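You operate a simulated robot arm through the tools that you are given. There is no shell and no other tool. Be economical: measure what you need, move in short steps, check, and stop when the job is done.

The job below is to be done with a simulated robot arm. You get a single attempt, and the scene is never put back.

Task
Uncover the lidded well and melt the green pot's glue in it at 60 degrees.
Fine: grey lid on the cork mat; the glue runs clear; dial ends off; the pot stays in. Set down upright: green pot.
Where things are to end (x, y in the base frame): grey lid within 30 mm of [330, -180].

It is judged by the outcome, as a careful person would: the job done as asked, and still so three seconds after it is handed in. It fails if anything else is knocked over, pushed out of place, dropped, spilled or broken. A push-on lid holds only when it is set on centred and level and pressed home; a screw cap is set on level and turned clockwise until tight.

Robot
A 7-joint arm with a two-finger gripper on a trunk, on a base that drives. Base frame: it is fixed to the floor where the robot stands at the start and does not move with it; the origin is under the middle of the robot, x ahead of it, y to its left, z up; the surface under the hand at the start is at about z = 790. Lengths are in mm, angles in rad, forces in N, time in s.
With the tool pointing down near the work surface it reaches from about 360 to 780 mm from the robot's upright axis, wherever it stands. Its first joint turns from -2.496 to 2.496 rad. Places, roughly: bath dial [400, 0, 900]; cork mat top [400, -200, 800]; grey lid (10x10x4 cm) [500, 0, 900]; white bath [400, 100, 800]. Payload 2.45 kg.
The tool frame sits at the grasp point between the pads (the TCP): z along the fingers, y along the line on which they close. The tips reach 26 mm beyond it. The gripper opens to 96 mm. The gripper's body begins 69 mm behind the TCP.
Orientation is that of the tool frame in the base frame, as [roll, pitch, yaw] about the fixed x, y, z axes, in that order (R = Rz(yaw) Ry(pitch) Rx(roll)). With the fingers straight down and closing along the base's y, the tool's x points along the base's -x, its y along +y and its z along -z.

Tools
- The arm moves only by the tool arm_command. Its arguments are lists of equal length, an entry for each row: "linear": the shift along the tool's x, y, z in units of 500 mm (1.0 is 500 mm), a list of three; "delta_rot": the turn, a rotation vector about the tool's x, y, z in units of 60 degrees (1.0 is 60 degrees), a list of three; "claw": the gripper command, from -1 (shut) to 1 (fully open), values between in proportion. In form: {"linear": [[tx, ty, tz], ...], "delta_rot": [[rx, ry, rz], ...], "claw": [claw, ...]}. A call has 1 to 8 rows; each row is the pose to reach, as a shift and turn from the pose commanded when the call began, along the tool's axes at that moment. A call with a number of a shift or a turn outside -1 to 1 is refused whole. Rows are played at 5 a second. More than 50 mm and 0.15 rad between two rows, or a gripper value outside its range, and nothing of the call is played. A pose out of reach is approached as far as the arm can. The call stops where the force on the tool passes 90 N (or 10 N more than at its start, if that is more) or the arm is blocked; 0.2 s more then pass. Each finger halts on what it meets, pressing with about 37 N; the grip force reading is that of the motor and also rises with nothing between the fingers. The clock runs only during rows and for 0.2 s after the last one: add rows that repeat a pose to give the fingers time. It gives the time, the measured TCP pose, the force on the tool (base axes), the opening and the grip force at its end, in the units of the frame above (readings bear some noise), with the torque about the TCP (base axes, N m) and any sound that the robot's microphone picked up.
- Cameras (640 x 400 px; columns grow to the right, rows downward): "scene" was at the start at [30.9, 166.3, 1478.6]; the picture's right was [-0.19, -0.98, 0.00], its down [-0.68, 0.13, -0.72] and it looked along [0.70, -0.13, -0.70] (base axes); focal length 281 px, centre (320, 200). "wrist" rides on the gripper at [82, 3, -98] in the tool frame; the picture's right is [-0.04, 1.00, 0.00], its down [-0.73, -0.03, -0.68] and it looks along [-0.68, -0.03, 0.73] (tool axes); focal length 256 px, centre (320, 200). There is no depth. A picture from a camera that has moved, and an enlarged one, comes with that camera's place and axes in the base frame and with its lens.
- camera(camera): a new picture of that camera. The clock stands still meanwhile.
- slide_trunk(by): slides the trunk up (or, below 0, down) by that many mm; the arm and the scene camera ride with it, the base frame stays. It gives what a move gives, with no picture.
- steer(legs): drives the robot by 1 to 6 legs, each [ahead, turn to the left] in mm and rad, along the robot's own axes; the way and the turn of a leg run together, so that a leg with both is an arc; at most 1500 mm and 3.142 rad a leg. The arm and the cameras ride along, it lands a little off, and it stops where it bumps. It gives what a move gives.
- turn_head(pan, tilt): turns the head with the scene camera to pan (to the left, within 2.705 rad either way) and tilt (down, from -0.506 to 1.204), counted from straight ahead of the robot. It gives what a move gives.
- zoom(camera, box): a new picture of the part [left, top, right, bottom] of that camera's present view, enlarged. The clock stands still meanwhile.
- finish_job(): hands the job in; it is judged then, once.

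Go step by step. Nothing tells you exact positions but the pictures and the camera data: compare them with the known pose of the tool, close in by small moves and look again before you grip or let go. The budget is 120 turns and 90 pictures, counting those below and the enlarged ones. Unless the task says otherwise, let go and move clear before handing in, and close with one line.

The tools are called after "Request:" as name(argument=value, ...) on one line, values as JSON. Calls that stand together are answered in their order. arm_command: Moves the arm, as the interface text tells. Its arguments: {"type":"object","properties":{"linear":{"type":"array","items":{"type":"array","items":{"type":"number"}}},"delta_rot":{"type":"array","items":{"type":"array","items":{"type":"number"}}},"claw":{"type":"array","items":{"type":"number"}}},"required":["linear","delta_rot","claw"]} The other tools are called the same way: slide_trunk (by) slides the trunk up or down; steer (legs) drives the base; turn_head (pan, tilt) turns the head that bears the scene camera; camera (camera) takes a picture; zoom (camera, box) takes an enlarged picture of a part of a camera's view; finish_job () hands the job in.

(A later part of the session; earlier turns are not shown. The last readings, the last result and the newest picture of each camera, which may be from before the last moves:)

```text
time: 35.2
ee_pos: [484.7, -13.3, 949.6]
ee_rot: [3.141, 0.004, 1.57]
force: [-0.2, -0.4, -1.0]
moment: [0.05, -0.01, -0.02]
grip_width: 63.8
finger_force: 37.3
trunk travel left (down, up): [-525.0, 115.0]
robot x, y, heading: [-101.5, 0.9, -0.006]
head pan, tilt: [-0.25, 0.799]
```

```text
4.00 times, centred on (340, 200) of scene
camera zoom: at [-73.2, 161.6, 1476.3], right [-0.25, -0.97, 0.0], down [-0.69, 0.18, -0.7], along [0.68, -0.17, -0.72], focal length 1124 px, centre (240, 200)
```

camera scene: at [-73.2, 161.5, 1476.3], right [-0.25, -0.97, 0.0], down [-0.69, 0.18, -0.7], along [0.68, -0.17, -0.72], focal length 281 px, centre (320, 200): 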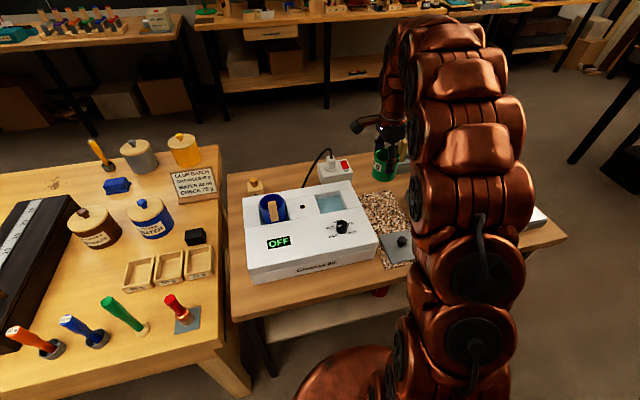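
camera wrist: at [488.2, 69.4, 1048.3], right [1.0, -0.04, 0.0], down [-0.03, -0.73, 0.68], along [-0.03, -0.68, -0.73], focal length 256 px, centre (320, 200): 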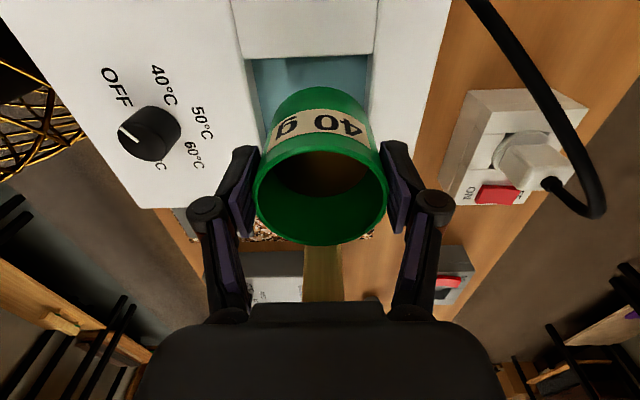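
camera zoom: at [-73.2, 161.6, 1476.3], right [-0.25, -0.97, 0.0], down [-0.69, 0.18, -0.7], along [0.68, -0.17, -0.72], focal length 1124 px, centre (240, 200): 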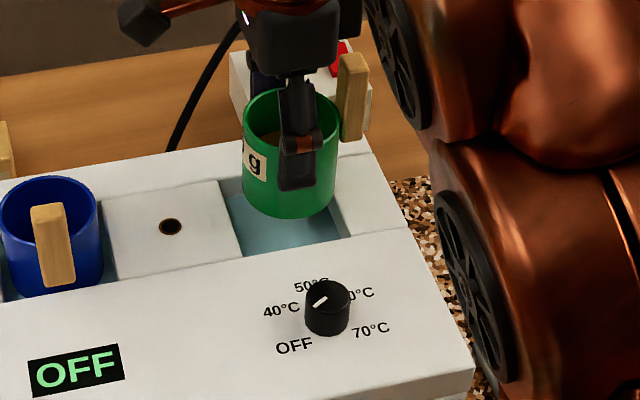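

Pot looks ~4 mm far in +x; shift -4 mm and lower into the well's mouth.

Request:
arm_command(linear=[[0, -0.008, 0], [0, -0.008, 0.02], [0, -0.008, 0.04], [0, -0.008, 0.04]], delta_rot=[[0, 0, 0], [0, 0, 0], [0, 0, 0], [0, 0, 0]], claw=[-1, -1, -1, -1])

Request:
camera(camera="wrist")

Request:
zoom(camera="scene", box=[280, 150, 400, 250])

```text
time: 36.2
ee_pos: [479.3, -12.5, 929.2]
ee_rot: [-3.14, 0.003, 1.569]
force: [-0.1, 1.7, -1.4]
moment: [0.13, 0.01, -0.02]
grip_width: 63.9
finger_force: 37.1
trunk travel left (down, up): [-525.0, 115.0]
robot x, y, heading: [-101.1, 0.8, 0.0]
head pan, tilt: [-0.25, 0.799]
```

```text
53 pictures are left
camera wrist: at [483.5, 68.8, 1027.4], right [1.0, -0.04, 0.0], down [-0.03, -0.73, 0.68], along [-0.03, -0.68, -0.73], focal length 256 px, centre (320, 200)
```

wrist: 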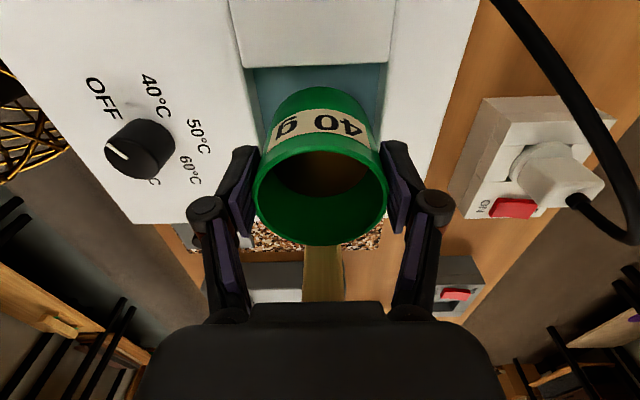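

```text
4.00 times, centred on (340, 200) of scene
camera zoom: at [-73.2, 161.7, 1476.3], right [-0.25, -0.97, 0.0], down [-0.69, 0.18, -0.7], along [0.68, -0.17, -0.72], focal length 1124 px, centre (240, 200)
```

zoom: 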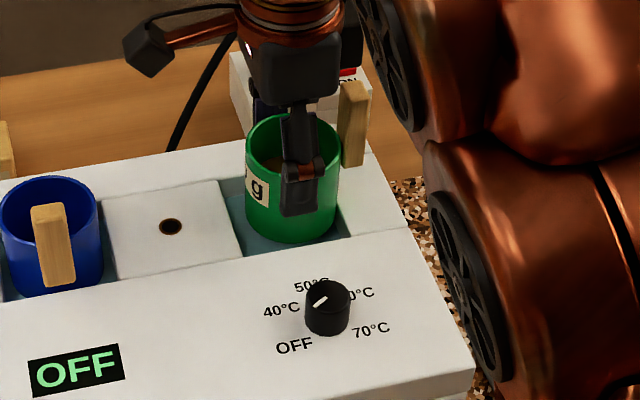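

Centred in the opening. Lowering slowly until it rests.

Request:
arm_command(linear=[[0, 0, 0.006], [0, 0, 0.012], [0, 0, 0.016]], delta_rot=[[0, 0, 0], [0, 0, 0], [0, 0, 0]], claw=[-1, -1, -1])

Request:
zoom(camera="scene", box=[280, 150, 400, 250])

```text
time: 37.0
ee_pos: [480.7, -12.6, 920.5]
ee_rot: [-3.141, 0.001, 1.57]
force: [0.3, 4.5, 0.6]
moment: [0.17, 0.0, 0.03]
grip_width: 64.0
finger_force: 37.3
trunk travel left (down, up): [-525.0, 115.0]
robot x, y, heading: [-103.9, 1.2, -0.003]
head pan, tilt: [-0.25, 0.799]
```

```text
4.00 times, centred on (340, 200) of scene
camera zoom: at [-73.3, 161.9, 1476.3], right [-0.25, -0.97, 0.0], down [-0.69, 0.18, -0.7], along [0.68, -0.17, -0.72], focal length 1124 px, centre (240, 200)
```

zoom: 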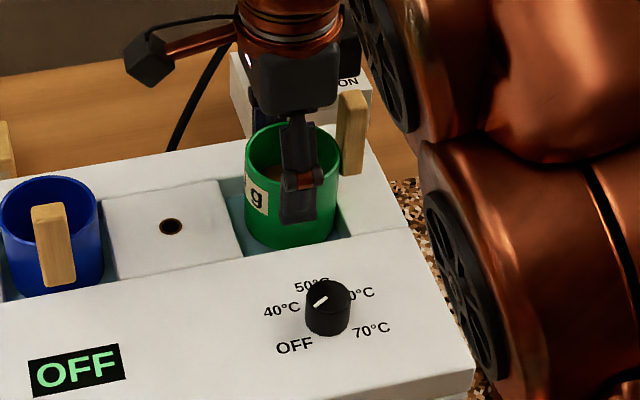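

A small +y side force suggests the pot brushes the -y wall. Rise 4 mm, shift +y 4 mm, and lower again.

Request:
arm_command(linear=[[0, 0, -0.008], [0.008, 0, -0.008], [0.008, 0, 0], [0.008, 0, 0.004]], delta_rot=[[0, 0, 0], [0, 0, 0], [0, 0, 0], [0, 0, 0]], claw=[-1, -1, -1, -1])

Request:
zoom(camera="scene", box=[300, 170, 380, 230])

```text
time: 38.0
ee_pos: [480.4, -9.4, 919.0]
ee_rot: [-3.14, 0.003, 1.57]
force: [-0.5, -0.1, -1.8]
moment: [0.02, 0.0, -0.01]
grip_width: 64.3
finger_force: 37.2
trunk travel left (down, up): [-525.0, 115.0]
robot x, y, heading: [-102.1, -0.2, 0.001]
head pan, tilt: [-0.25, 0.799]
```

```text
6.67 times, centred on (340, 200) of scene
camera zoom: at [-73.2, 161.6, 1476.3], right [-0.25, -0.97, 0.0], down [-0.69, 0.18, -0.7], along [0.68, -0.17, -0.72], focal length 1874 px, centre (187, 200)
```

zoom: 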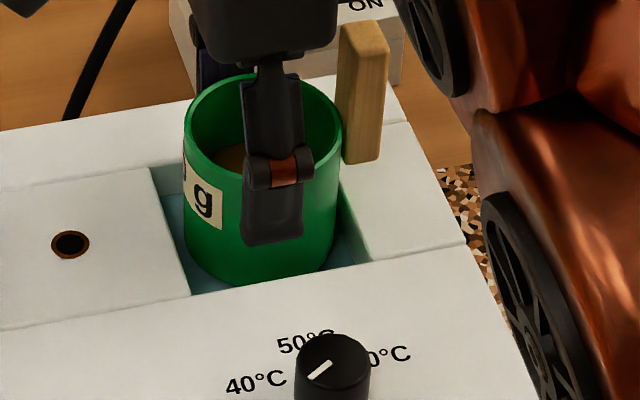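

Side force gone. Continue lowering in 2 mm steps, limited to TCP ≈ 905.

Request:
arm_command(linear=[[0, 0, 0.004], [0, 0, 0.008], [0, 0, 0.012]], delta_rot=[[0, 0, 0], [0, 0, 0], [0, 0, 0]], claw=[-1, -1, -1])

```text
time: 38.8
ee_pos: [480.2, -8.8, 911.0]
ee_rot: [-3.139, 0.002, 1.571]
force: [0.5, 0.4, -1.8]
moment: [0.05, 0.04, 0.03]
grip_width: 63.9
finger_force: 36.6
trunk travel left (down, up): [-525.0, 115.0]
robot x, y, heading: [-102.8, 2.0, 0.0]
head pan, tilt: [-0.25, 0.799]
```

Request:
arm_command(linear=[[0, 0, 0.004], [0, 0, 0.008]], delta_rot=[[0, 0, 0], [0, 0, 0]], claw=[-1, -1])

Request:
zoom(camera="scene", box=[250, 160, 370, 240])

Request:
camera(camera="wrist")

```text
time: 39.4
ee_pos: [478.6, -7.3, 909.5]
ee_rot: [-3.14, 0.003, 1.569]
force: [-0.2, -0.4, 8.9]
moment: [-0.23, 0.15, -0.04]
grip_width: 64.1
finger_force: 37.3
trunk travel left (down, up): [-525.0, 115.0]
robot x, y, heading: [-100.7, 2.4, 0.001]
head pan, tilt: [-0.25, 0.799]
```

```text
5.00 times, centred on (310, 200) of scene
camera zoom: at [-73.7, 161.6, 1476.5], right [-0.25, -0.97, 0.0], down [-0.69, 0.18, -0.7], along [0.68, -0.17, -0.72], focal length 1405 px, centre (370, 200)
```

zoom: 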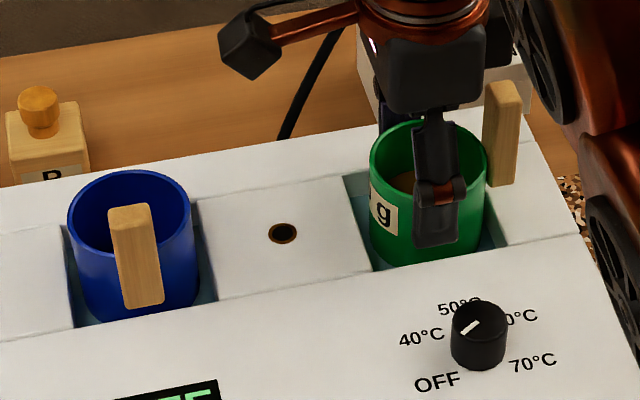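

```text
48 pictures are left
camera wrist: at [482.7, 73.1, 1007.3], right [1.0, -0.04, 0.0], down [-0.03, -0.73, 0.68], along [-0.03, -0.68, -0.73], focal length 256 px, centre (320, 200)
```

wrist: 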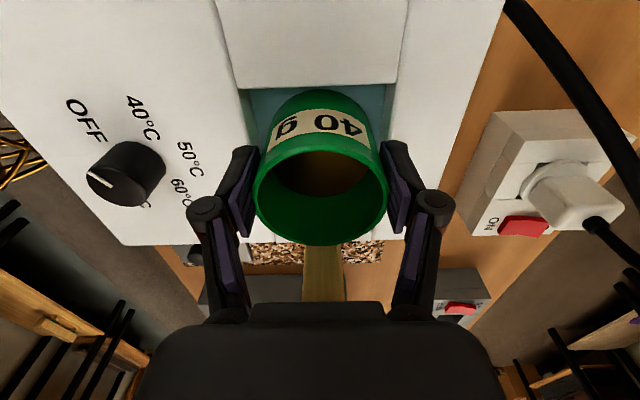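

Contact (9 N). One more 2 mm to confirm it's seated.

Request:
arm_command(linear=[[0, 0, 0.004], [0, 0, 0.004]], delta_rot=[[0, 0, 0], [0, 0, 0]], claw=[-1, -1])

```text
time: 40.0
ee_pos: [479.5, -7.7, 906.9]
ee_rot: [-3.14, 0.005, 1.568]
force: [-2.0, 1.5, 23.4]
moment: [0.0, 0.07, -0.01]
grip_width: 64.0
finger_force: 36.3
trunk travel left (down, up): [-525.0, 115.0]
robot x, y, heading: [-103.6, -0.9, -0.003]
head pan, tilt: [-0.25, 0.799]
```

Seated evenly. Open a little and rise clear.

Request:
arm_command(linear=[[0, 0, -0.003], [0, 0, -0.003], [0, 0, -0.003], [0, 0, -0.003], [0, 0, -0.06], [0, 0, -0.14], [0, 0, -0.2]], delta_rot=[[0, 0, 0], [0, 0, 0], [0, 0, 0], [0, 0, 0], [0, 0, 0], [0, 0, 0], [0, 0, 0]], claw=[-1, 0.65, 0.65, 0.65, 0.65, 0.65, 0.65])

Request:
camera(camera="wrist")

Request:
zoom(camera="scene", box=[240, 160, 400, 280])

```text
time: 41.6
ee_pos: [480.8, -8.2, 1005.6]
ee_rot: [-3.14, 0.003, 1.571]
force: [0.3, 0.6, -0.1]
moment: [0.03, -0.01, 0.05]
grip_width: 79.4
finger_force: 0.1
trunk travel left (down, up): [-525.0, 115.0]
robot x, y, heading: [-102.5, -2.0, 0.001]
head pan, tilt: [-0.25, 0.799]
```

```text
47 pictures are left
camera wrist: at [484.5, 73.7, 1104.8], right [1.0, -0.04, 0.0], down [-0.03, -0.73, 0.68], along [-0.03, -0.68, -0.73], focal length 256 px, centre (320, 200)
```

wrist: 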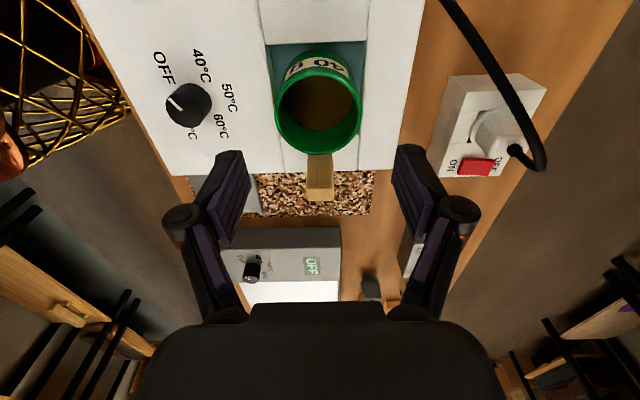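

```text
3.33 times, centred on (320, 220) of scene
camera zoom: at [-73.1, 161.6, 1476.3], right [-0.25, -0.97, 0.0], down [-0.69, 0.18, -0.7], along [0.68, -0.17, -0.72], focal length 937 px, centre (320, 133)
```

zoom: 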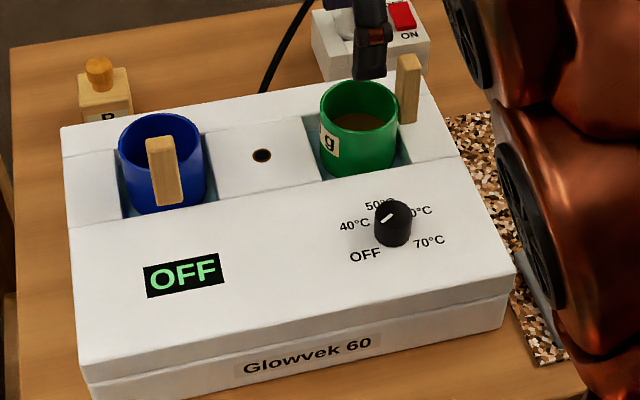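

Pot sits upright in the well. Now the dial at about (370,-11): I'll swing the tool to the -90° side (so a 180° clockwise turn fits) while moving over it.

Request:
arm_command(linear=[[0, -0.03, 0], [0, -0.06, 0], [0, -0.09, 0], [0, -0.12, 0], [0, -0.15, 0], [0, -0.18, 0], [0, -0.2, 0], [-0.005, -0.22, 0]], delta_rot=[[0, 0, -0.125], [0, 0, -0.25], [0, 0, -0.375], [0, 0, -0.5], [0, 0, -0.625], [0, 0, -0.75], [0, 0, -0.875], [0, 0, -1]], claw=[0.3, 0.1, 0.1, 0.1, 0.1, 0.1, 0.1, 0.1])

Request:
arm_command(linear=[[0, 0, 0], [0, 0, 0], [0, 0, 0], [0, 0, 0]], delta_rot=[[0, 0, -0.125], [0, 0, -0.25], [0, 0, -0.375], [0, 0, -0.5]], claw=[0.1, 0.1, 0.1, 0.1])

Request:
camera(camera="wrist")

```text
time: 43.4
ee_pos: [370.9, -11.4, 1005.0]
ee_rot: [-3.139, -0.001, 2.62]
force: [0.6, -0.2, -0.7]
moment: [-0.01, 0.01, -0.05]
grip_width: 52.7
finger_force: 0.2
trunk travel left (down, up): [-525.0, 115.0]
robot x, y, heading: [-98.9, -1.2, -0.006]
head pan, tilt: [-0.25, 0.799]
```

```text
time: 44.4
ee_pos: [368.1, -9.5, 1005.6]
ee_rot: [-3.136, -0.002, 3.14]
force: [0.3, 0.2, -0.3]
moment: [-0.02, -0.02, -0.02]
grip_width: 52.7
finger_force: 0.0
trunk travel left (down, up): [-525.0, 115.0]
robot x, y, heading: [-103.0, 1.0, 0.003]
head pan, tilt: [-0.25, 0.799]
```

```text
45 pictures are left
camera wrist: at [287.6, -6.8, 1105.3], right [0.04, 1.0, 0.0], down [0.73, -0.03, 0.68], along [0.68, -0.03, -0.73], focal length 256 px, centre (320, 200)
```

wrist: 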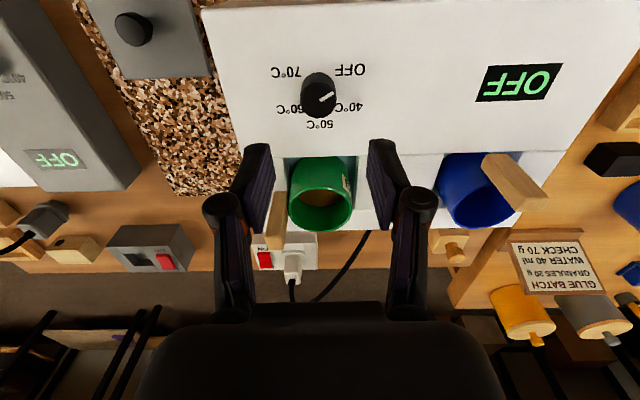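

Dial centre confirmed at (369.5,-10.6). Turn the remaining -90°.

Request:
arm_command(linear=[[0, 0, 0], [0, 0, 0], [0, 0, 0], [0, 0, 0], [0, 0, 0], [0, 0, 0], [0, 0, 0], [0, 0, 0]], delta_rot=[[0, 0, -0.125], [0, 0, -0.25], [0, 0, -0.375], [0, 0, -0.5], [0, 0, -0.625], [0, 0, -0.75], [0, 0, -0.875], [0, 0, -1]], claw=[0.1, 0.1, 0.1, 0.1, 0.1, 0.1, 0.1, 0.1])

Request:
arm_command(linear=[[0, 0, 0], [0, 0, 0], [0, 0, 0], [0, 0, 0], [0, 0, 0]], delta_rot=[[0, 0, -0.125], [0, 0, -0.25], [0, 0, -0.375], [0, 0, -0.5], [0, 0, -0.5]], claw=[0.1, 0.1, 0.1, 0.1, 0.1])

Request:
camera(camera="wrist")

```text
time: 46.2
ee_pos: [370.3, -9.1, 1005.4]
ee_rot: [-3.14, -0.003, -2.093]
force: [0.6, 0.5, 0.4]
moment: [-0.01, -0.02, 0.0]
grip_width: 52.8
finger_force: 0.0
trunk travel left (down, up): [-525.0, 115.0]
robot x, y, heading: [-102.9, 0.6, -0.002]
head pan, tilt: [-0.25, 0.799]
```

```text
time: 47.4
ee_pos: [370.4, -10.5, 1007.1]
ee_rot: [3.139, -0.004, -1.57]
force: [0.3, 0.3, 0.3]
moment: [-0.03, 0.0, -0.02]
grip_width: 53.1
finger_force: 0.2
trunk travel left (down, up): [-525.0, 115.0]
robot x, y, heading: [-99.4, 0.9, 0.003]
head pan, tilt: [-0.25, 0.799]
```

```text
44 pictures are left
camera wrist: at [366.2, -91.8, 1105.3], right [-1.0, 0.04, 0.0], down [0.03, 0.74, 0.68], along [0.03, 0.68, -0.74], focal length 256 px, centre (320, 200)
```

wrist: 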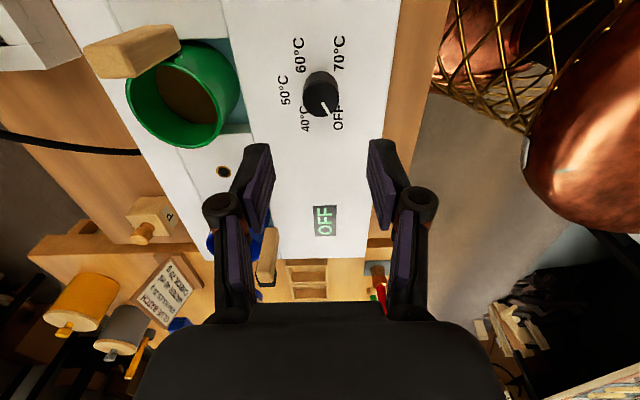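

Descending around the dial with fingers along x.

Request:
arm_command(linear=[[0.003, 0, 0.06], [0.003, 0, 0.12], [0.003, 0, 0.17], [0.003, 0, 0.19], [0.003, 0, 0.204], [0.003, 0, 0.204]], delta_rot=[[0, 0, 0], [0, 0, 0], [0, 0, 0], [0, 0, 0], [0, 0, 0], [0, 0, 0]], claw=[0.1, 0.1, 0.1, 0.1, 0.1, 0.1])

Request:
camera(camera="wrist")

Request:
zoom(camera="scene", box=[260, 180, 380, 260])

```text
time: 48.8
ee_pos: [370.2, -12.7, 904.9]
ee_rot: [3.139, -0.003, -1.572]
force: [0.6, 0.1, -0.4]
moment: [-0.04, 0.03, 0.02]
grip_width: 52.7
finger_force: 0.0
trunk travel left (down, up): [-525.0, 115.0]
robot x, y, heading: [-102.1, 0.6, -0.004]
head pan, tilt: [-0.25, 0.799]
```

```text
43 pictures are left
camera wrist: at [366.9, -94.4, 1004.0], right [-1.0, 0.04, 0.0], down [0.03, 0.74, 0.68], along [0.03, 0.68, -0.74], focal length 256 px, centre (320, 200)
```

wrist: 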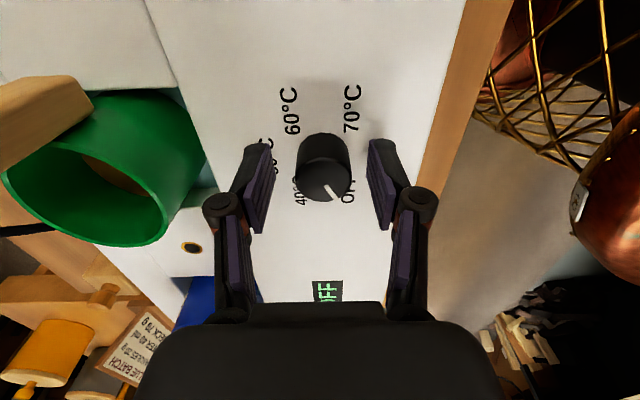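

```text
5.00 times, centred on (320, 220) of scene
camera zoom: at [-73.3, 161.6, 1476.3], right [-0.25, -0.97, 0.0], down [-0.69, 0.18, -0.7], along [0.68, -0.17, -0.72], focal length 1405 px, centre (320, 100)
```

zoom: 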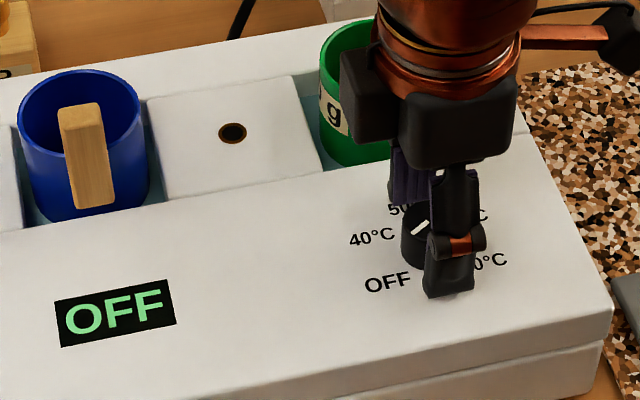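

Knob is ~3 mm toward +y of the fingers. Nudge and close on the dial.

Request:
arm_command(linear=[[-0.007, 0, 0], [-0.007, 0, 0], [-0.007, 0, 0], [-0.007, 0, 0]], delta_rot=[[0, 0, 0], [0, 0, 0], [0, 0, 0], [0, 0, 0]], claw=[0.1, -0.4, -1, -1])

Request:
camera(camera="wrist")

```text
time: 49.8
ee_pos: [368.3, -10.7, 904.5]
ee_rot: [3.139, -0.003, -1.573]
force: [-16.0, -0.3, 0.9]
moment: [-0.21, 0.59, -0.03]
grip_width: 29.8
finger_force: 39.8
trunk travel left (down, up): [-525.0, 115.0]
robot x, y, heading: [-102.6, -1.5, -0.003]
head pan, tilt: [-0.25, 0.799]
```

```text
41 pictures are left
camera wrist: at [365.5, -91.4, 1003.4], right [-1.0, 0.04, 0.0], down [0.03, 0.74, 0.68], along [0.03, 0.68, -0.74], focal length 256 px, centre (320, 200)
```

wrist: 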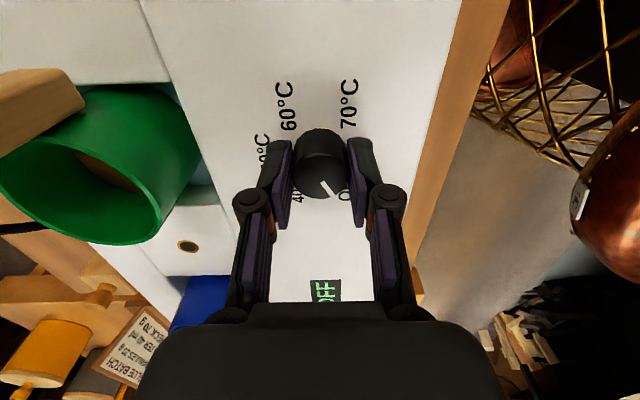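

Gripped. Turn clockwise 60° and watch the display.

Request:
arm_command(linear=[[0, 0.003, 0], [0, 0.003, 0], [0, 0.003, 0], [0, 0.003, 0], [0, 0.003, 0], [0, 0.003, 0], [0, 0.003, 0], [0, 0.003, 0]], delta_rot=[[0, 0, 0.125], [0, 0, 0.25], [0, 0, 0.375], [0, 0, 0.5], [0, 0, 0.625], [0, 0, 0.75], [0, 0, 0.875], [0, 0, 1]], claw=[-1, -1, -1, -1, -1, -1, -1, -1])

Request:
zoom(camera="scene", box=[260, 180, 380, 260])

```text
time: 51.6
ee_pos: [369.8, -10.5, 903.3]
ee_rot: [-3.139, -0.001, -2.622]
force: [21.9, -24.8, -16.5]
moment: [-0.36, -0.94, 0.12]
grip_width: 29.5
finger_force: 45.0
trunk travel left (down, up): [-525.0, 115.0]
robot x, y, heading: [-101.7, -1.4, -0.004]
head pan, tilt: [-0.25, 0.799]
```

```text
5.00 times, centred on (320, 220) of scene
camera zoom: at [-71.2, 159.7, 1476.4], right [-0.25, -0.97, 0.0], down [-0.7, 0.18, -0.7], along [0.67, -0.17, -0.72], focal length 1405 px, centre (320, 100)
```

zoom: 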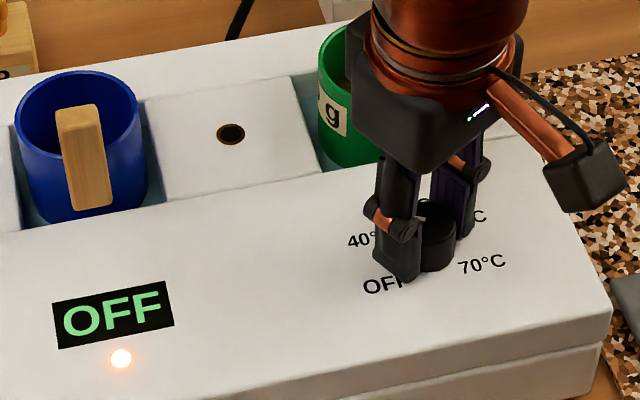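

A lamp lit, display still says OFF; side force built up, so I shift ~2 mm toward it and turn on a bit more.

Request:
arm_command(linear=[[0, -0.004, 0], [0, -0.004, 0]], delta_rot=[[0, 0, 0], [0, 0, 0]], claw=[-1, -1])

Request:
zoom(camera="scene", box=[260, 180, 380, 260])

Request:
camera(camera="wrist")

```text
time: 52.2
ee_pos: [371.0, -11.5, 903.9]
ee_rot: [-3.139, -0.001, -2.62]
force: [24.2, -8.7, -10.3]
moment: [0.17, -1.12, 0.02]
grip_width: 29.4
finger_force: 45.1
trunk travel left (down, up): [-525.0, 115.0]
robot x, y, heading: [-104.0, 0.8, -0.002]
head pan, tilt: [-0.25, 0.799]
```

```text
5.00 times, centred on (320, 220) of scene
camera zoom: at [-71.5, 160.7, 1476.4], right [-0.25, -0.97, 0.0], down [-0.7, 0.18, -0.7], along [0.67, -0.17, -0.72], focal length 1405 px, centre (320, 100)
```

zoom: 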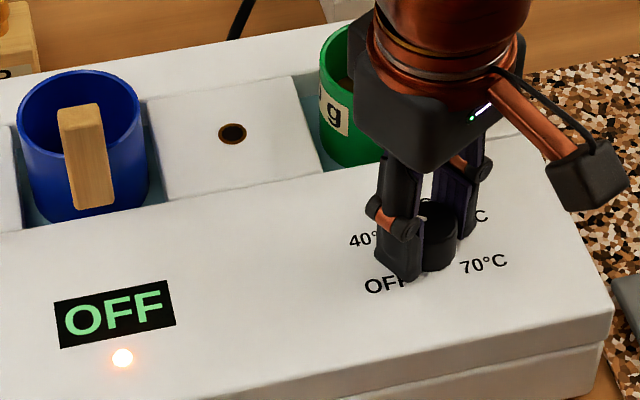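

```text
38 pictures are left
camera wrist: at [298.1, -48.9, 1003.5], right [-0.46, 0.89, 0.0], down [0.65, 0.34, 0.68], along [0.6, 0.31, -0.73], focal length 256 px, centre (320, 200)
```

wrist: 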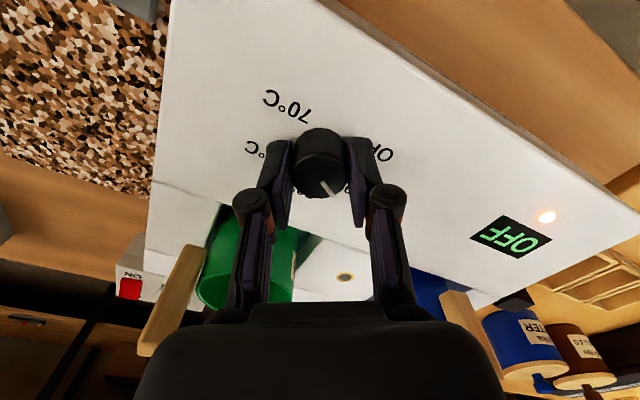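

The knob turns with the gripper. Continue another 60° with a small centring correction.

Request:
arm_command(linear=[[-0.002, -0.002, 0], [-0.002, -0.002, 0], [-0.002, -0.002, 0], [-0.002, -0.002, 0], [-0.002, -0.002, 0], [-0.002, -0.002, 0], [-0.002, -0.002, 0], [-0.002, -0.002, 0]], delta_rot=[[0, 0, 0.125], [0, 0, 0.25], [0, 0, 0.375], [0, 0, 0.5], [0, 0, 0.625], [0, 0, 0.75], [0, 0, 0.875], [0, 0, 1]], claw=[-1, -1, -1, -1, -1, -1, -1, -1])

Request:
camera(camera="wrist")

Request:
zoom(camera="scene", box=[260, 180, 380, 260])

```text
time: 54.0
ee_pos: [370.5, -12.1, 904.6]
ee_rot: [-3.139, 0.0, 2.613]
force: [4.5, -21.3, 5.2]
moment: [-0.87, -0.65, 0.06]
grip_width: 29.7
finger_force: 45.6
trunk travel left (down, up): [-525.0, 115.0]
robot x, y, heading: [-100.4, -0.9, -0.004]
head pan, tilt: [-0.25, 0.799]
```

```text
37 pictures are left
camera wrist: at [301.8, 30.9, 1003.2], right [0.54, 0.84, 0.0], down [0.62, -0.39, 0.68], along [0.57, -0.37, -0.73], focal length 256 px, centre (320, 200)
```

wrist: 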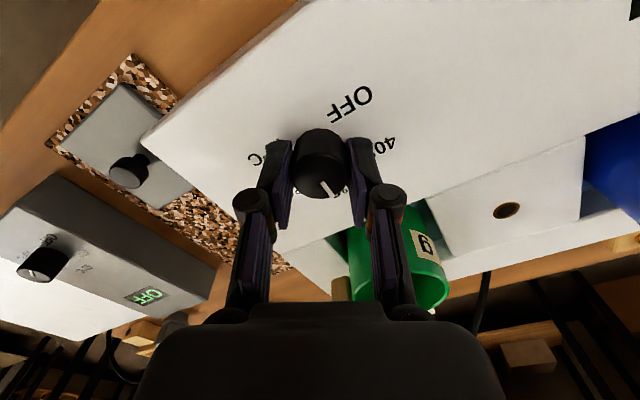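

```text
5.00 times, centred on (320, 220) of scene
camera zoom: at [-73.3, 159.8, 1476.3], right [-0.25, -0.97, 0.0], down [-0.69, 0.18, -0.7], along [0.68, -0.17, -0.72], focal length 1405 px, centre (320, 100)
```

zoom: 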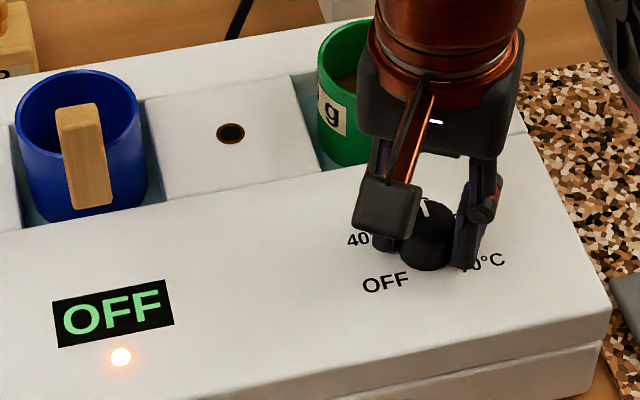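

Another 60° to bring the pointer to the 60 mark.

Request:
arm_command(linear=[[-0.002, -0.002, 0], [-0.002, -0.002, 0], [-0.002, -0.002, 0], [-0.002, -0.002, 0], [-0.002, -0.002, 0], [-0.002, -0.002, 0], [-0.002, -0.002, 0], [-0.002, -0.002, 0]], delta_rot=[[0, 0, 0.125], [0, 0, 0.25], [0, 0, 0.375], [0, 0, 0.5], [0, 0, 0.625], [0, 0, 0.75], [0, 0, 0.875], [0, 0, 1]], claw=[-1, -1, -1, -1, -1, -1, -1, -1])

Request:
camera(camera="wrist")

Request:
zoom(camera="scene", box=[260, 180, 380, 260])

```text
time: 55.8
ee_pos: [368.6, -14.3, 904.2]
ee_rot: [-3.14, 0.005, 1.566]
force: [-12.1, -8.8, 15.6]
moment: [0.18, 0.43, 0.06]
grip_width: 29.5
finger_force: 45.0
trunk travel left (down, up): [-525.0, 115.0]
robot x, y, heading: [-102.3, 0.6, -0.004]
head pan, tilt: [-0.25, 0.799]
```

```text
35 pictures are left
camera wrist: at [372.4, 67.6, 1002.8], right [1.0, -0.04, 0.0], down [-0.03, -0.73, 0.68], along [-0.03, -0.68, -0.73], focal length 256 px, centre (320, 200)
```

wrist: 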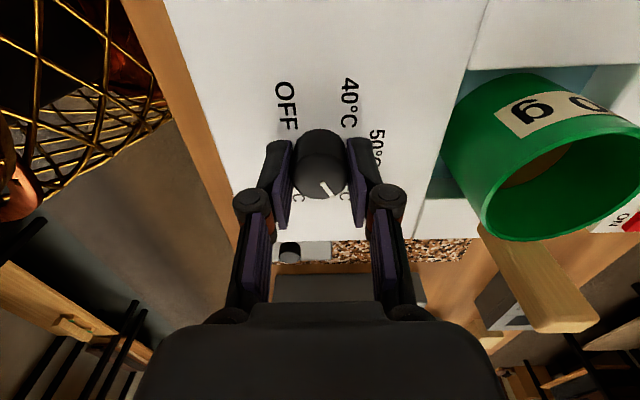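

```text
5.00 times, centred on (320, 220) of scene
camera zoom: at [-74.7, 160.5, 1476.5], right [-0.25, -0.97, 0.0], down [-0.69, 0.18, -0.7], along [0.68, -0.17, -0.72], focal length 1405 px, centre (320, 100)
```

zoom: 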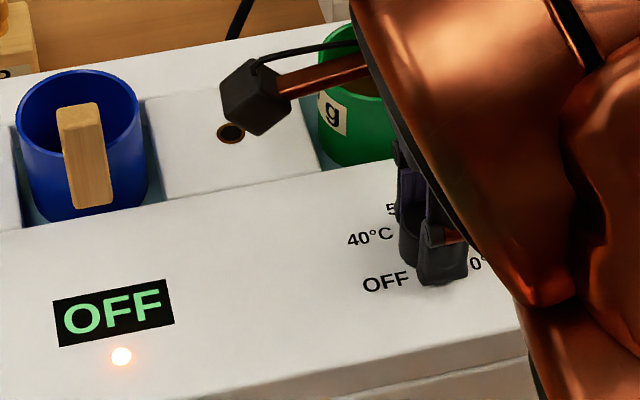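

Pointer is at 60. Release the dial and rise to look at the display.

Request:
arm_command(linear=[[0, 0, 0], [0, 0, 0], [0, 0, 0], [0, 0, -0.05], [0, 0, -0.12], [0, 0, -0.2], [0, 0, -0.2]], delta_rot=[[0, 0, 0], [0, 0, 0], [0, 0, 0], [0, 0, 0], [0, 0, 0], [0, 0, 0], [0, 0, 0]], claw=[-0.2, 0.1, 0.1, 0.1, 0.1, 0.1, 0.1])

Request:
camera(camera="wrist")

Request:
zoom(camera="scene", box=[240, 160, 400, 280])

```text
time: 57.4
ee_pos: [368.7, -10.1, 1005.4]
ee_rot: [-3.14, 0.002, 1.568]
force: [0.1, 0.6, 0.0]
moment: [0.01, 0.02, 0.01]
grip_width: 52.8
finger_force: 0.1
trunk travel left (down, up): [-525.0, 115.0]
robot x, y, heading: [-98.8, 2.1, 0.004]
head pan, tilt: [-0.25, 0.799]
```

```text
33 pictures are left
camera wrist: at [372.9, 71.4, 1103.9], right [1.0, -0.04, 0.0], down [-0.03, -0.73, 0.68], along [-0.03, -0.68, -0.73], focal length 256 px, centre (320, 200)
```

wrist: 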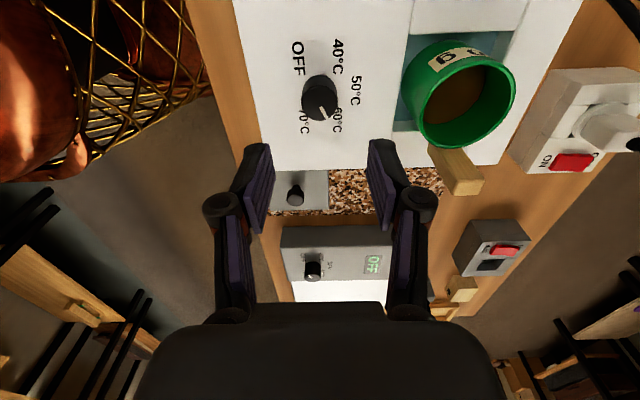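

```text
3.33 times, centred on (320, 220) of scene
camera zoom: at [-73.3, 161.1, 1476.2], right [-0.25, -0.97, 0.0], down [-0.69, 0.18, -0.7], along [0.68, -0.17, -0.72], focal length 937 px, centre (320, 133)
```

zoom: 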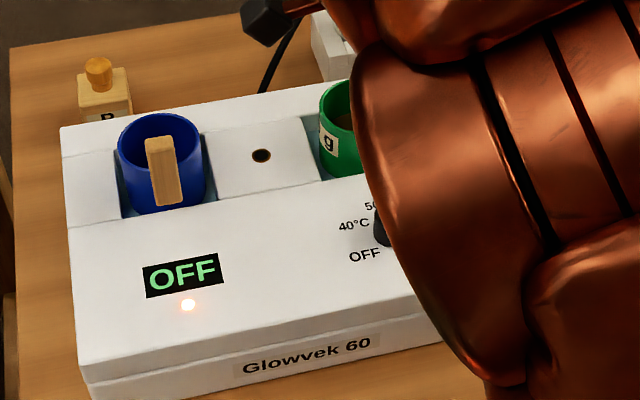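

Request:
zoom(camera="wrist", box=[270, 20, 530, 180])

Request:
arm_command(linear=[[0, 0, -0.02], [0, 0, -0.04], [0, 0, -0.04], [0, 0, -0.04], [0, 0, -0.04], [0, 0, -0.04], [0, 0, -0.04], [0, 0, -0.04]], delta_rot=[[0, 0, -0.125], [0, 0, -0.25], [0, 0, -0.375], [0, 0, -0.5], [0, 0, -0.625], [0, 0, -0.75], [0, 0, -0.875], [0, 0, -1]], claw=[0.1, 0.1, 0.1, 0.1, 0.1, 0.1, 0.1, 0.1])

Request:
camera(camera="scene")

```text
2.46 times, centred on (400, 100) of wrist
camera zoom: at [372.9, 71.4, 1103.9], right [1.0, -0.04, 0.0], down [-0.03, -0.73, 0.68], along [-0.03, -0.68, -0.73], focal length 630 px, centre (123, 446)
```

zoom: 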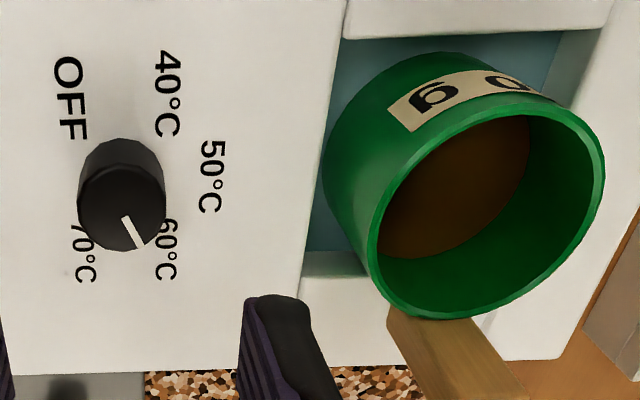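

```text
time: 59.2
ee_pos: [371.7, -11.7, 1023.7]
ee_rot: [-3.138, -0.002, 2.618]
force: [-0.3, -1.2, -0.2]
moment: [-0.01, 0.0, -0.03]
grip_width: 52.9
finger_force: 0.1
trunk travel left (down, up): [-525.0, 115.0]
robot x, y, heading: [-103.0, -0.6, -0.001]
head pan, tilt: [-0.25, 0.799]
```

```text
30 pictures are left
camera scene: at [-73.3, 161.1, 1476.3], right [-0.25, -0.97, 0.0], down [-0.69, 0.18, -0.7], along [0.68, -0.17, -0.72], focal length 281 px, centre (320, 200)
```

scene: 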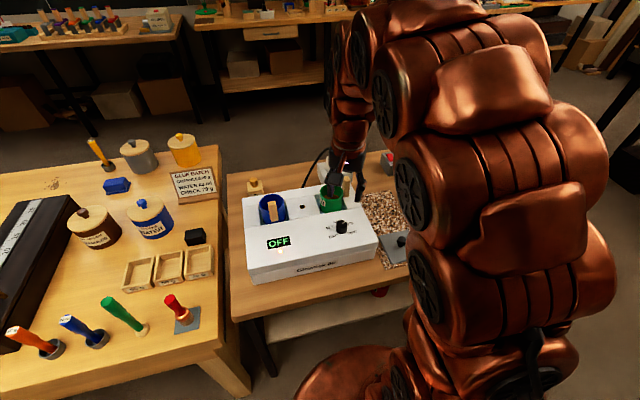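

Lamp is on with the pointer at 60. Waiting and then looking at glue and display.

Request:
turn_head(pan=2.7, tilt=0.7)

Request:
turn_head(pan=-0.25, tilt=0.8)

Request:
zoom(camera="scene", box=[240, 160, 400, 280])

Request:
camera(camera="wrist")

```text
time: 61.7
ee_pos: [370.9, -11.7, 1024.9]
ee_rot: [-3.139, 0.001, 2.615]
force: [0.3, 0.4, -0.6]
moment: [0.01, 0.01, -0.02]
grip_width: 52.8
finger_force: 0.0
trunk travel left (down, up): [-525.0, 115.0]
robot x, y, heading: [-102.3, 0.5, -0.008]
head pan, tilt: [2.7, 0.7]
```

```text
time: 64.3
ee_pos: [371.9, -11.9, 1024.2]
ee_rot: [-3.138, 0.0, 2.614]
force: [-0.5, 1.0, -0.7]
moment: [0.0, -0.01, 0.03]
grip_width: 52.7
finger_force: 0.2
trunk travel left (down, up): [-525.0, 115.0]
robot x, y, heading: [-104.4, -0.4, -0.002]
head pan, tilt: [-0.25, 0.799]
```

```text
3.33 times, centred on (320, 220) of scene
camera zoom: at [-73.3, 161.1, 1476.3], right [-0.25, -0.97, 0.0], down [-0.69, 0.18, -0.7], along [0.68, -0.17, -0.72], focal length 937 px, centre (320, 133)
```

zoom: 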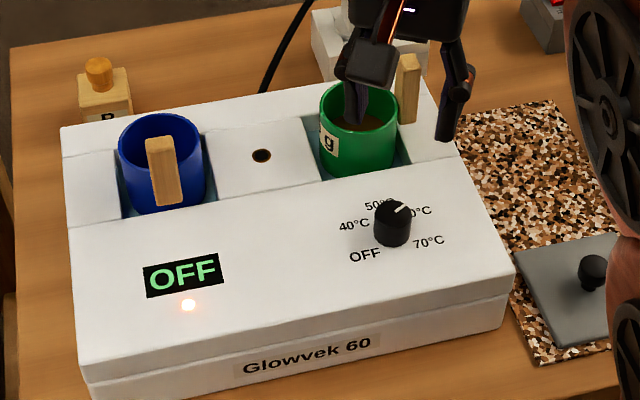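

```text
28 pictures are left
camera wrist: at [302.4, 31.4, 1123.5], right [0.54, 0.84, 0.0], down [0.62, -0.39, 0.68], along [0.57, -0.37, -0.73], focal length 256 px, centre (320, 200)
```

wrist: 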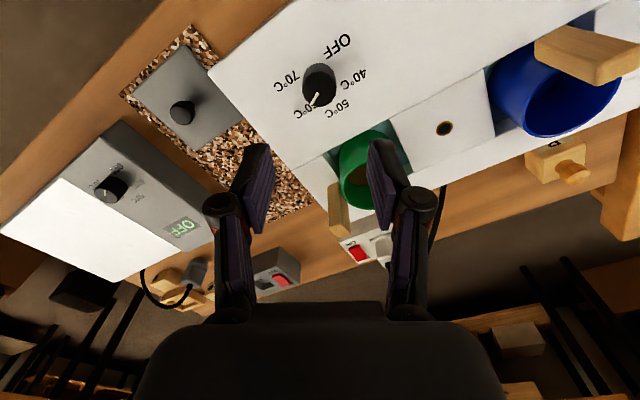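

Pointer reads 60, glue still brown. Waiting longer.

Request:
turn_head(pan=2.7, tilt=0.7)

Request:
turn_head(pan=-2.7, tilt=0.7)

Request:
turn_head(pan=2.7, tilt=0.7)

Request:
turn_head(pan=-0.25, tilt=0.8)

Request:
zoom(camera="scene", box=[240, 160, 400, 280])

```text
time: 66.9
ee_pos: [371.2, -11.5, 1024.6]
ee_rot: [-3.137, 0.0, 2.615]
force: [-0.8, 0.3, 0.3]
moment: [0.02, 0.0, -0.04]
grip_width: 52.6
finger_force: 0.1
trunk travel left (down, up): [-525.0, 115.0]
robot x, y, heading: [-105.3, -1.0, -0.001]
head pan, tilt: [2.7, 0.7]
```

```text
time: 71.1
ee_pos: [370.1, -11.8, 1024.9]
ee_rot: [-3.139, 0.0, 2.615]
force: [-0.2, -0.1, -0.1]
moment: [0.01, 0.0, 0.02]
grip_width: 52.9
finger_force: 0.1
trunk travel left (down, up): [-525.0, 115.0]
robot x, y, heading: [-103.7, -3.0, 0.002]
head pan, tilt: [-2.7, 0.7]
```

```text
time: 75.3
ee_pos: [370.1, -12.3, 1024.1]
ee_rot: [-3.137, 0.001, 2.615]
force: [-1.0, 0.0, -0.9]
moment: [0.02, -0.03, -0.01]
grip_width: 53.1
finger_force: 0.0
trunk travel left (down, up): [-525.0, 115.0]
robot x, y, heading: [-105.9, -1.6, -0.003]
head pan, tilt: [2.7, 0.7]
```

```text
time: 77.8
ee_pos: [371.3, -11.9, 1025.2]
ee_rot: [-3.138, -0.001, 2.613]
force: [0.4, 0.0, 0.0]
moment: [-0.02, 0.03, -0.02]
grip_width: 53.0
finger_force: 0.0
trunk travel left (down, up): [-525.0, 115.0]
robot x, y, heading: [-102.7, -1.1, -0.003]
head pan, tilt: [-0.25, 0.799]
```

```text
3.33 times, centred on (320, 220) of scene
camera zoom: at [-73.3, 161.1, 1476.3], right [-0.25, -0.97, 0.0], down [-0.69, 0.18, -0.7], along [0.68, -0.17, -0.72], focal length 937 px, centre (320, 133)
```

zoom: 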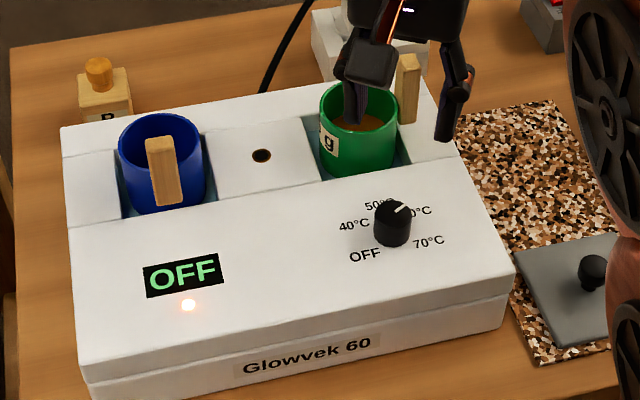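

The glue looks slightly more amber. Keep waiting.

Request:
turn_head(pan=2.7, tilt=0.7)

Request:
turn_head(pan=-2.7, tilt=0.7)

Request:
turn_head(pan=2.7, tilt=0.7)

Request:
turn_head(pan=-2.7, tilt=0.7)

Request:
turn_head(pan=2.7, tilt=0.7)

Request:
turn_head(pan=-0.25, tilt=0.8)

Request:
zoom(camera="scene", box=[240, 160, 400, 280])

```text
time: 80.4
ee_pos: [371.6, -11.9, 1024.1]
ee_rot: [-3.136, 0.001, 2.615]
force: [0.5, 0.6, -0.3]
moment: [-0.01, -0.04, -0.01]
grip_width: 52.7
finger_force: 0.0
trunk travel left (down, up): [-525.0, 115.0]
robot x, y, heading: [-101.8, -1.7, -0.004]
head pan, tilt: [2.7, 0.7]
```

```text
time: 84.6
ee_pos: [373.2, -10.7, 1024.5]
ee_rot: [-3.138, -0.001, 2.614]
force: [0.3, 0.5, -0.6]
moment: [0.02, 0.0, 0.03]
grip_width: 52.7
finger_force: 0.0
trunk travel left (down, up): [-525.0, 115.0]
robot x, y, heading: [-98.6, -3.8, 0.002]
head pan, tilt: [-2.7, 0.7]
```

```text
time: 88.8
ee_pos: [371.4, -11.2, 1025.4]
ee_rot: [-3.139, 0.0, 2.614]
force: [0.1, 0.3, -0.9]
moment: [0.0, -0.02, 0.01]
grip_width: 52.7
finger_force: 0.0
trunk travel left (down, up): [-525.0, 115.0]
robot x, y, heading: [-99.9, -0.5, -0.002]
head pan, tilt: [2.7, 0.7]
```

```text
time: 93.0
ee_pos: [371.3, -11.3, 1025.3]
ee_rot: [-3.138, 0.0, 2.615]
force: [0.2, 0.4, -0.6]
moment: [0.01, 0.0, -0.01]
grip_width: 53.0
finger_force: 0.1
trunk travel left (down, up): [-525.0, 115.0]
robot x, y, heading: [-100.6, -1.8, -0.007]
head pan, tilt: [-2.7, 0.7]
```

```text
time: 97.2
ee_pos: [371.3, -11.0, 1024.4]
ee_rot: [-3.138, 0.0, 2.615]
force: [-0.8, -0.3, -0.1]
moment: [-0.02, 0.02, 0.01]
grip_width: 52.9
finger_force: 0.2
trunk travel left (down, up): [-525.0, 115.0]
robot x, y, heading: [-104.6, -4.4, -0.002]
head pan, tilt: [2.7, 0.7]
```

```text
time: 99.8
ee_pos: [370.8, -12.2, 1023.7]
ee_rot: [-3.139, -0.001, 2.614]
force: [0.1, -0.1, 0.2]
moment: [0.0, 0.02, 0.02]
grip_width: 52.6
finger_force: 0.1
trunk travel left (down, up): [-525.0, 115.0]
robot x, y, heading: [-104.8, -2.5, -0.0]
head pan, tilt: [-0.25, 0.799]
```

```text
3.33 times, centred on (320, 220) of scene
camera zoom: at [-73.3, 161.1, 1476.3], right [-0.25, -0.97, 0.0], down [-0.69, 0.18, -0.7], along [0.68, -0.17, -0.72], focal length 937 px, centre (320, 133)
```

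zoom: 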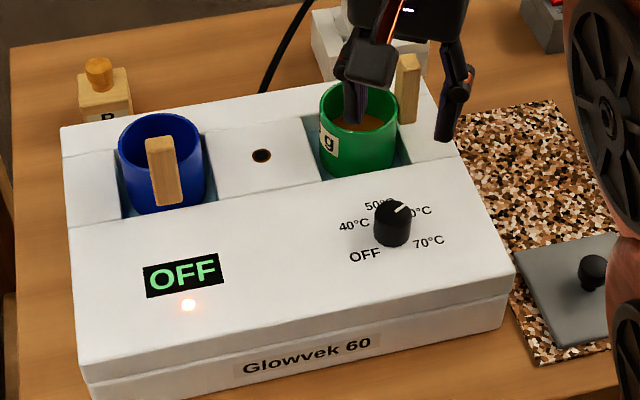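

Return the hand to the +90° pose over the dial (needed for turning off) and inspect the glue closely.

Request:
arm_command(linear=[[0, 0, 0.01], [0, 0, 0.02], [0, 0, 0.03], [0, 0, 0.04], [0, 0, 0.04], [0, 0, 0.04], [0, 0, 0.04], [0, 0, 0.04]], delta_rot=[[0, 0, 0.125], [0, 0, 0.25], [0, 0, 0.375], [0, 0, 0.5], [0, 0, 0.625], [0, 0, 0.75], [0, 0, 0.875], [0, 0, 1]], claw=[0.1, 0.1, 0.1, 0.1, 0.1, 0.1, 0.1, 0.1])

Request:
zoom(camera="wrist", box=[270, 20, 530, 180])

```text
time: 101.6
ee_pos: [371.3, -12.0, 1005.2]
ee_rot: [-3.141, 0.004, 1.567]
force: [0.5, -1.0, 0.4]
moment: [-0.01, 0.0, -0.02]
grip_width: 53.1
finger_force: 0.0
trunk travel left (down, up): [-525.0, 115.0]
robot x, y, heading: [-102.9, 2.2, -0.002]
head pan, tilt: [-0.25, 0.799]
```

```text
2.46 times, centred on (400, 100) of wrist
camera zoom: at [374.6, 69.1, 1103.3], right [1.0, -0.04, 0.0], down [-0.03, -0.73, 0.68], along [-0.03, -0.68, -0.73], focal length 630 px, centre (123, 446)
```

zoom: 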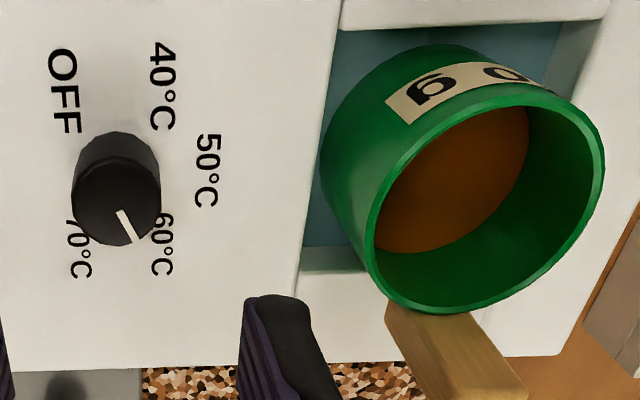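

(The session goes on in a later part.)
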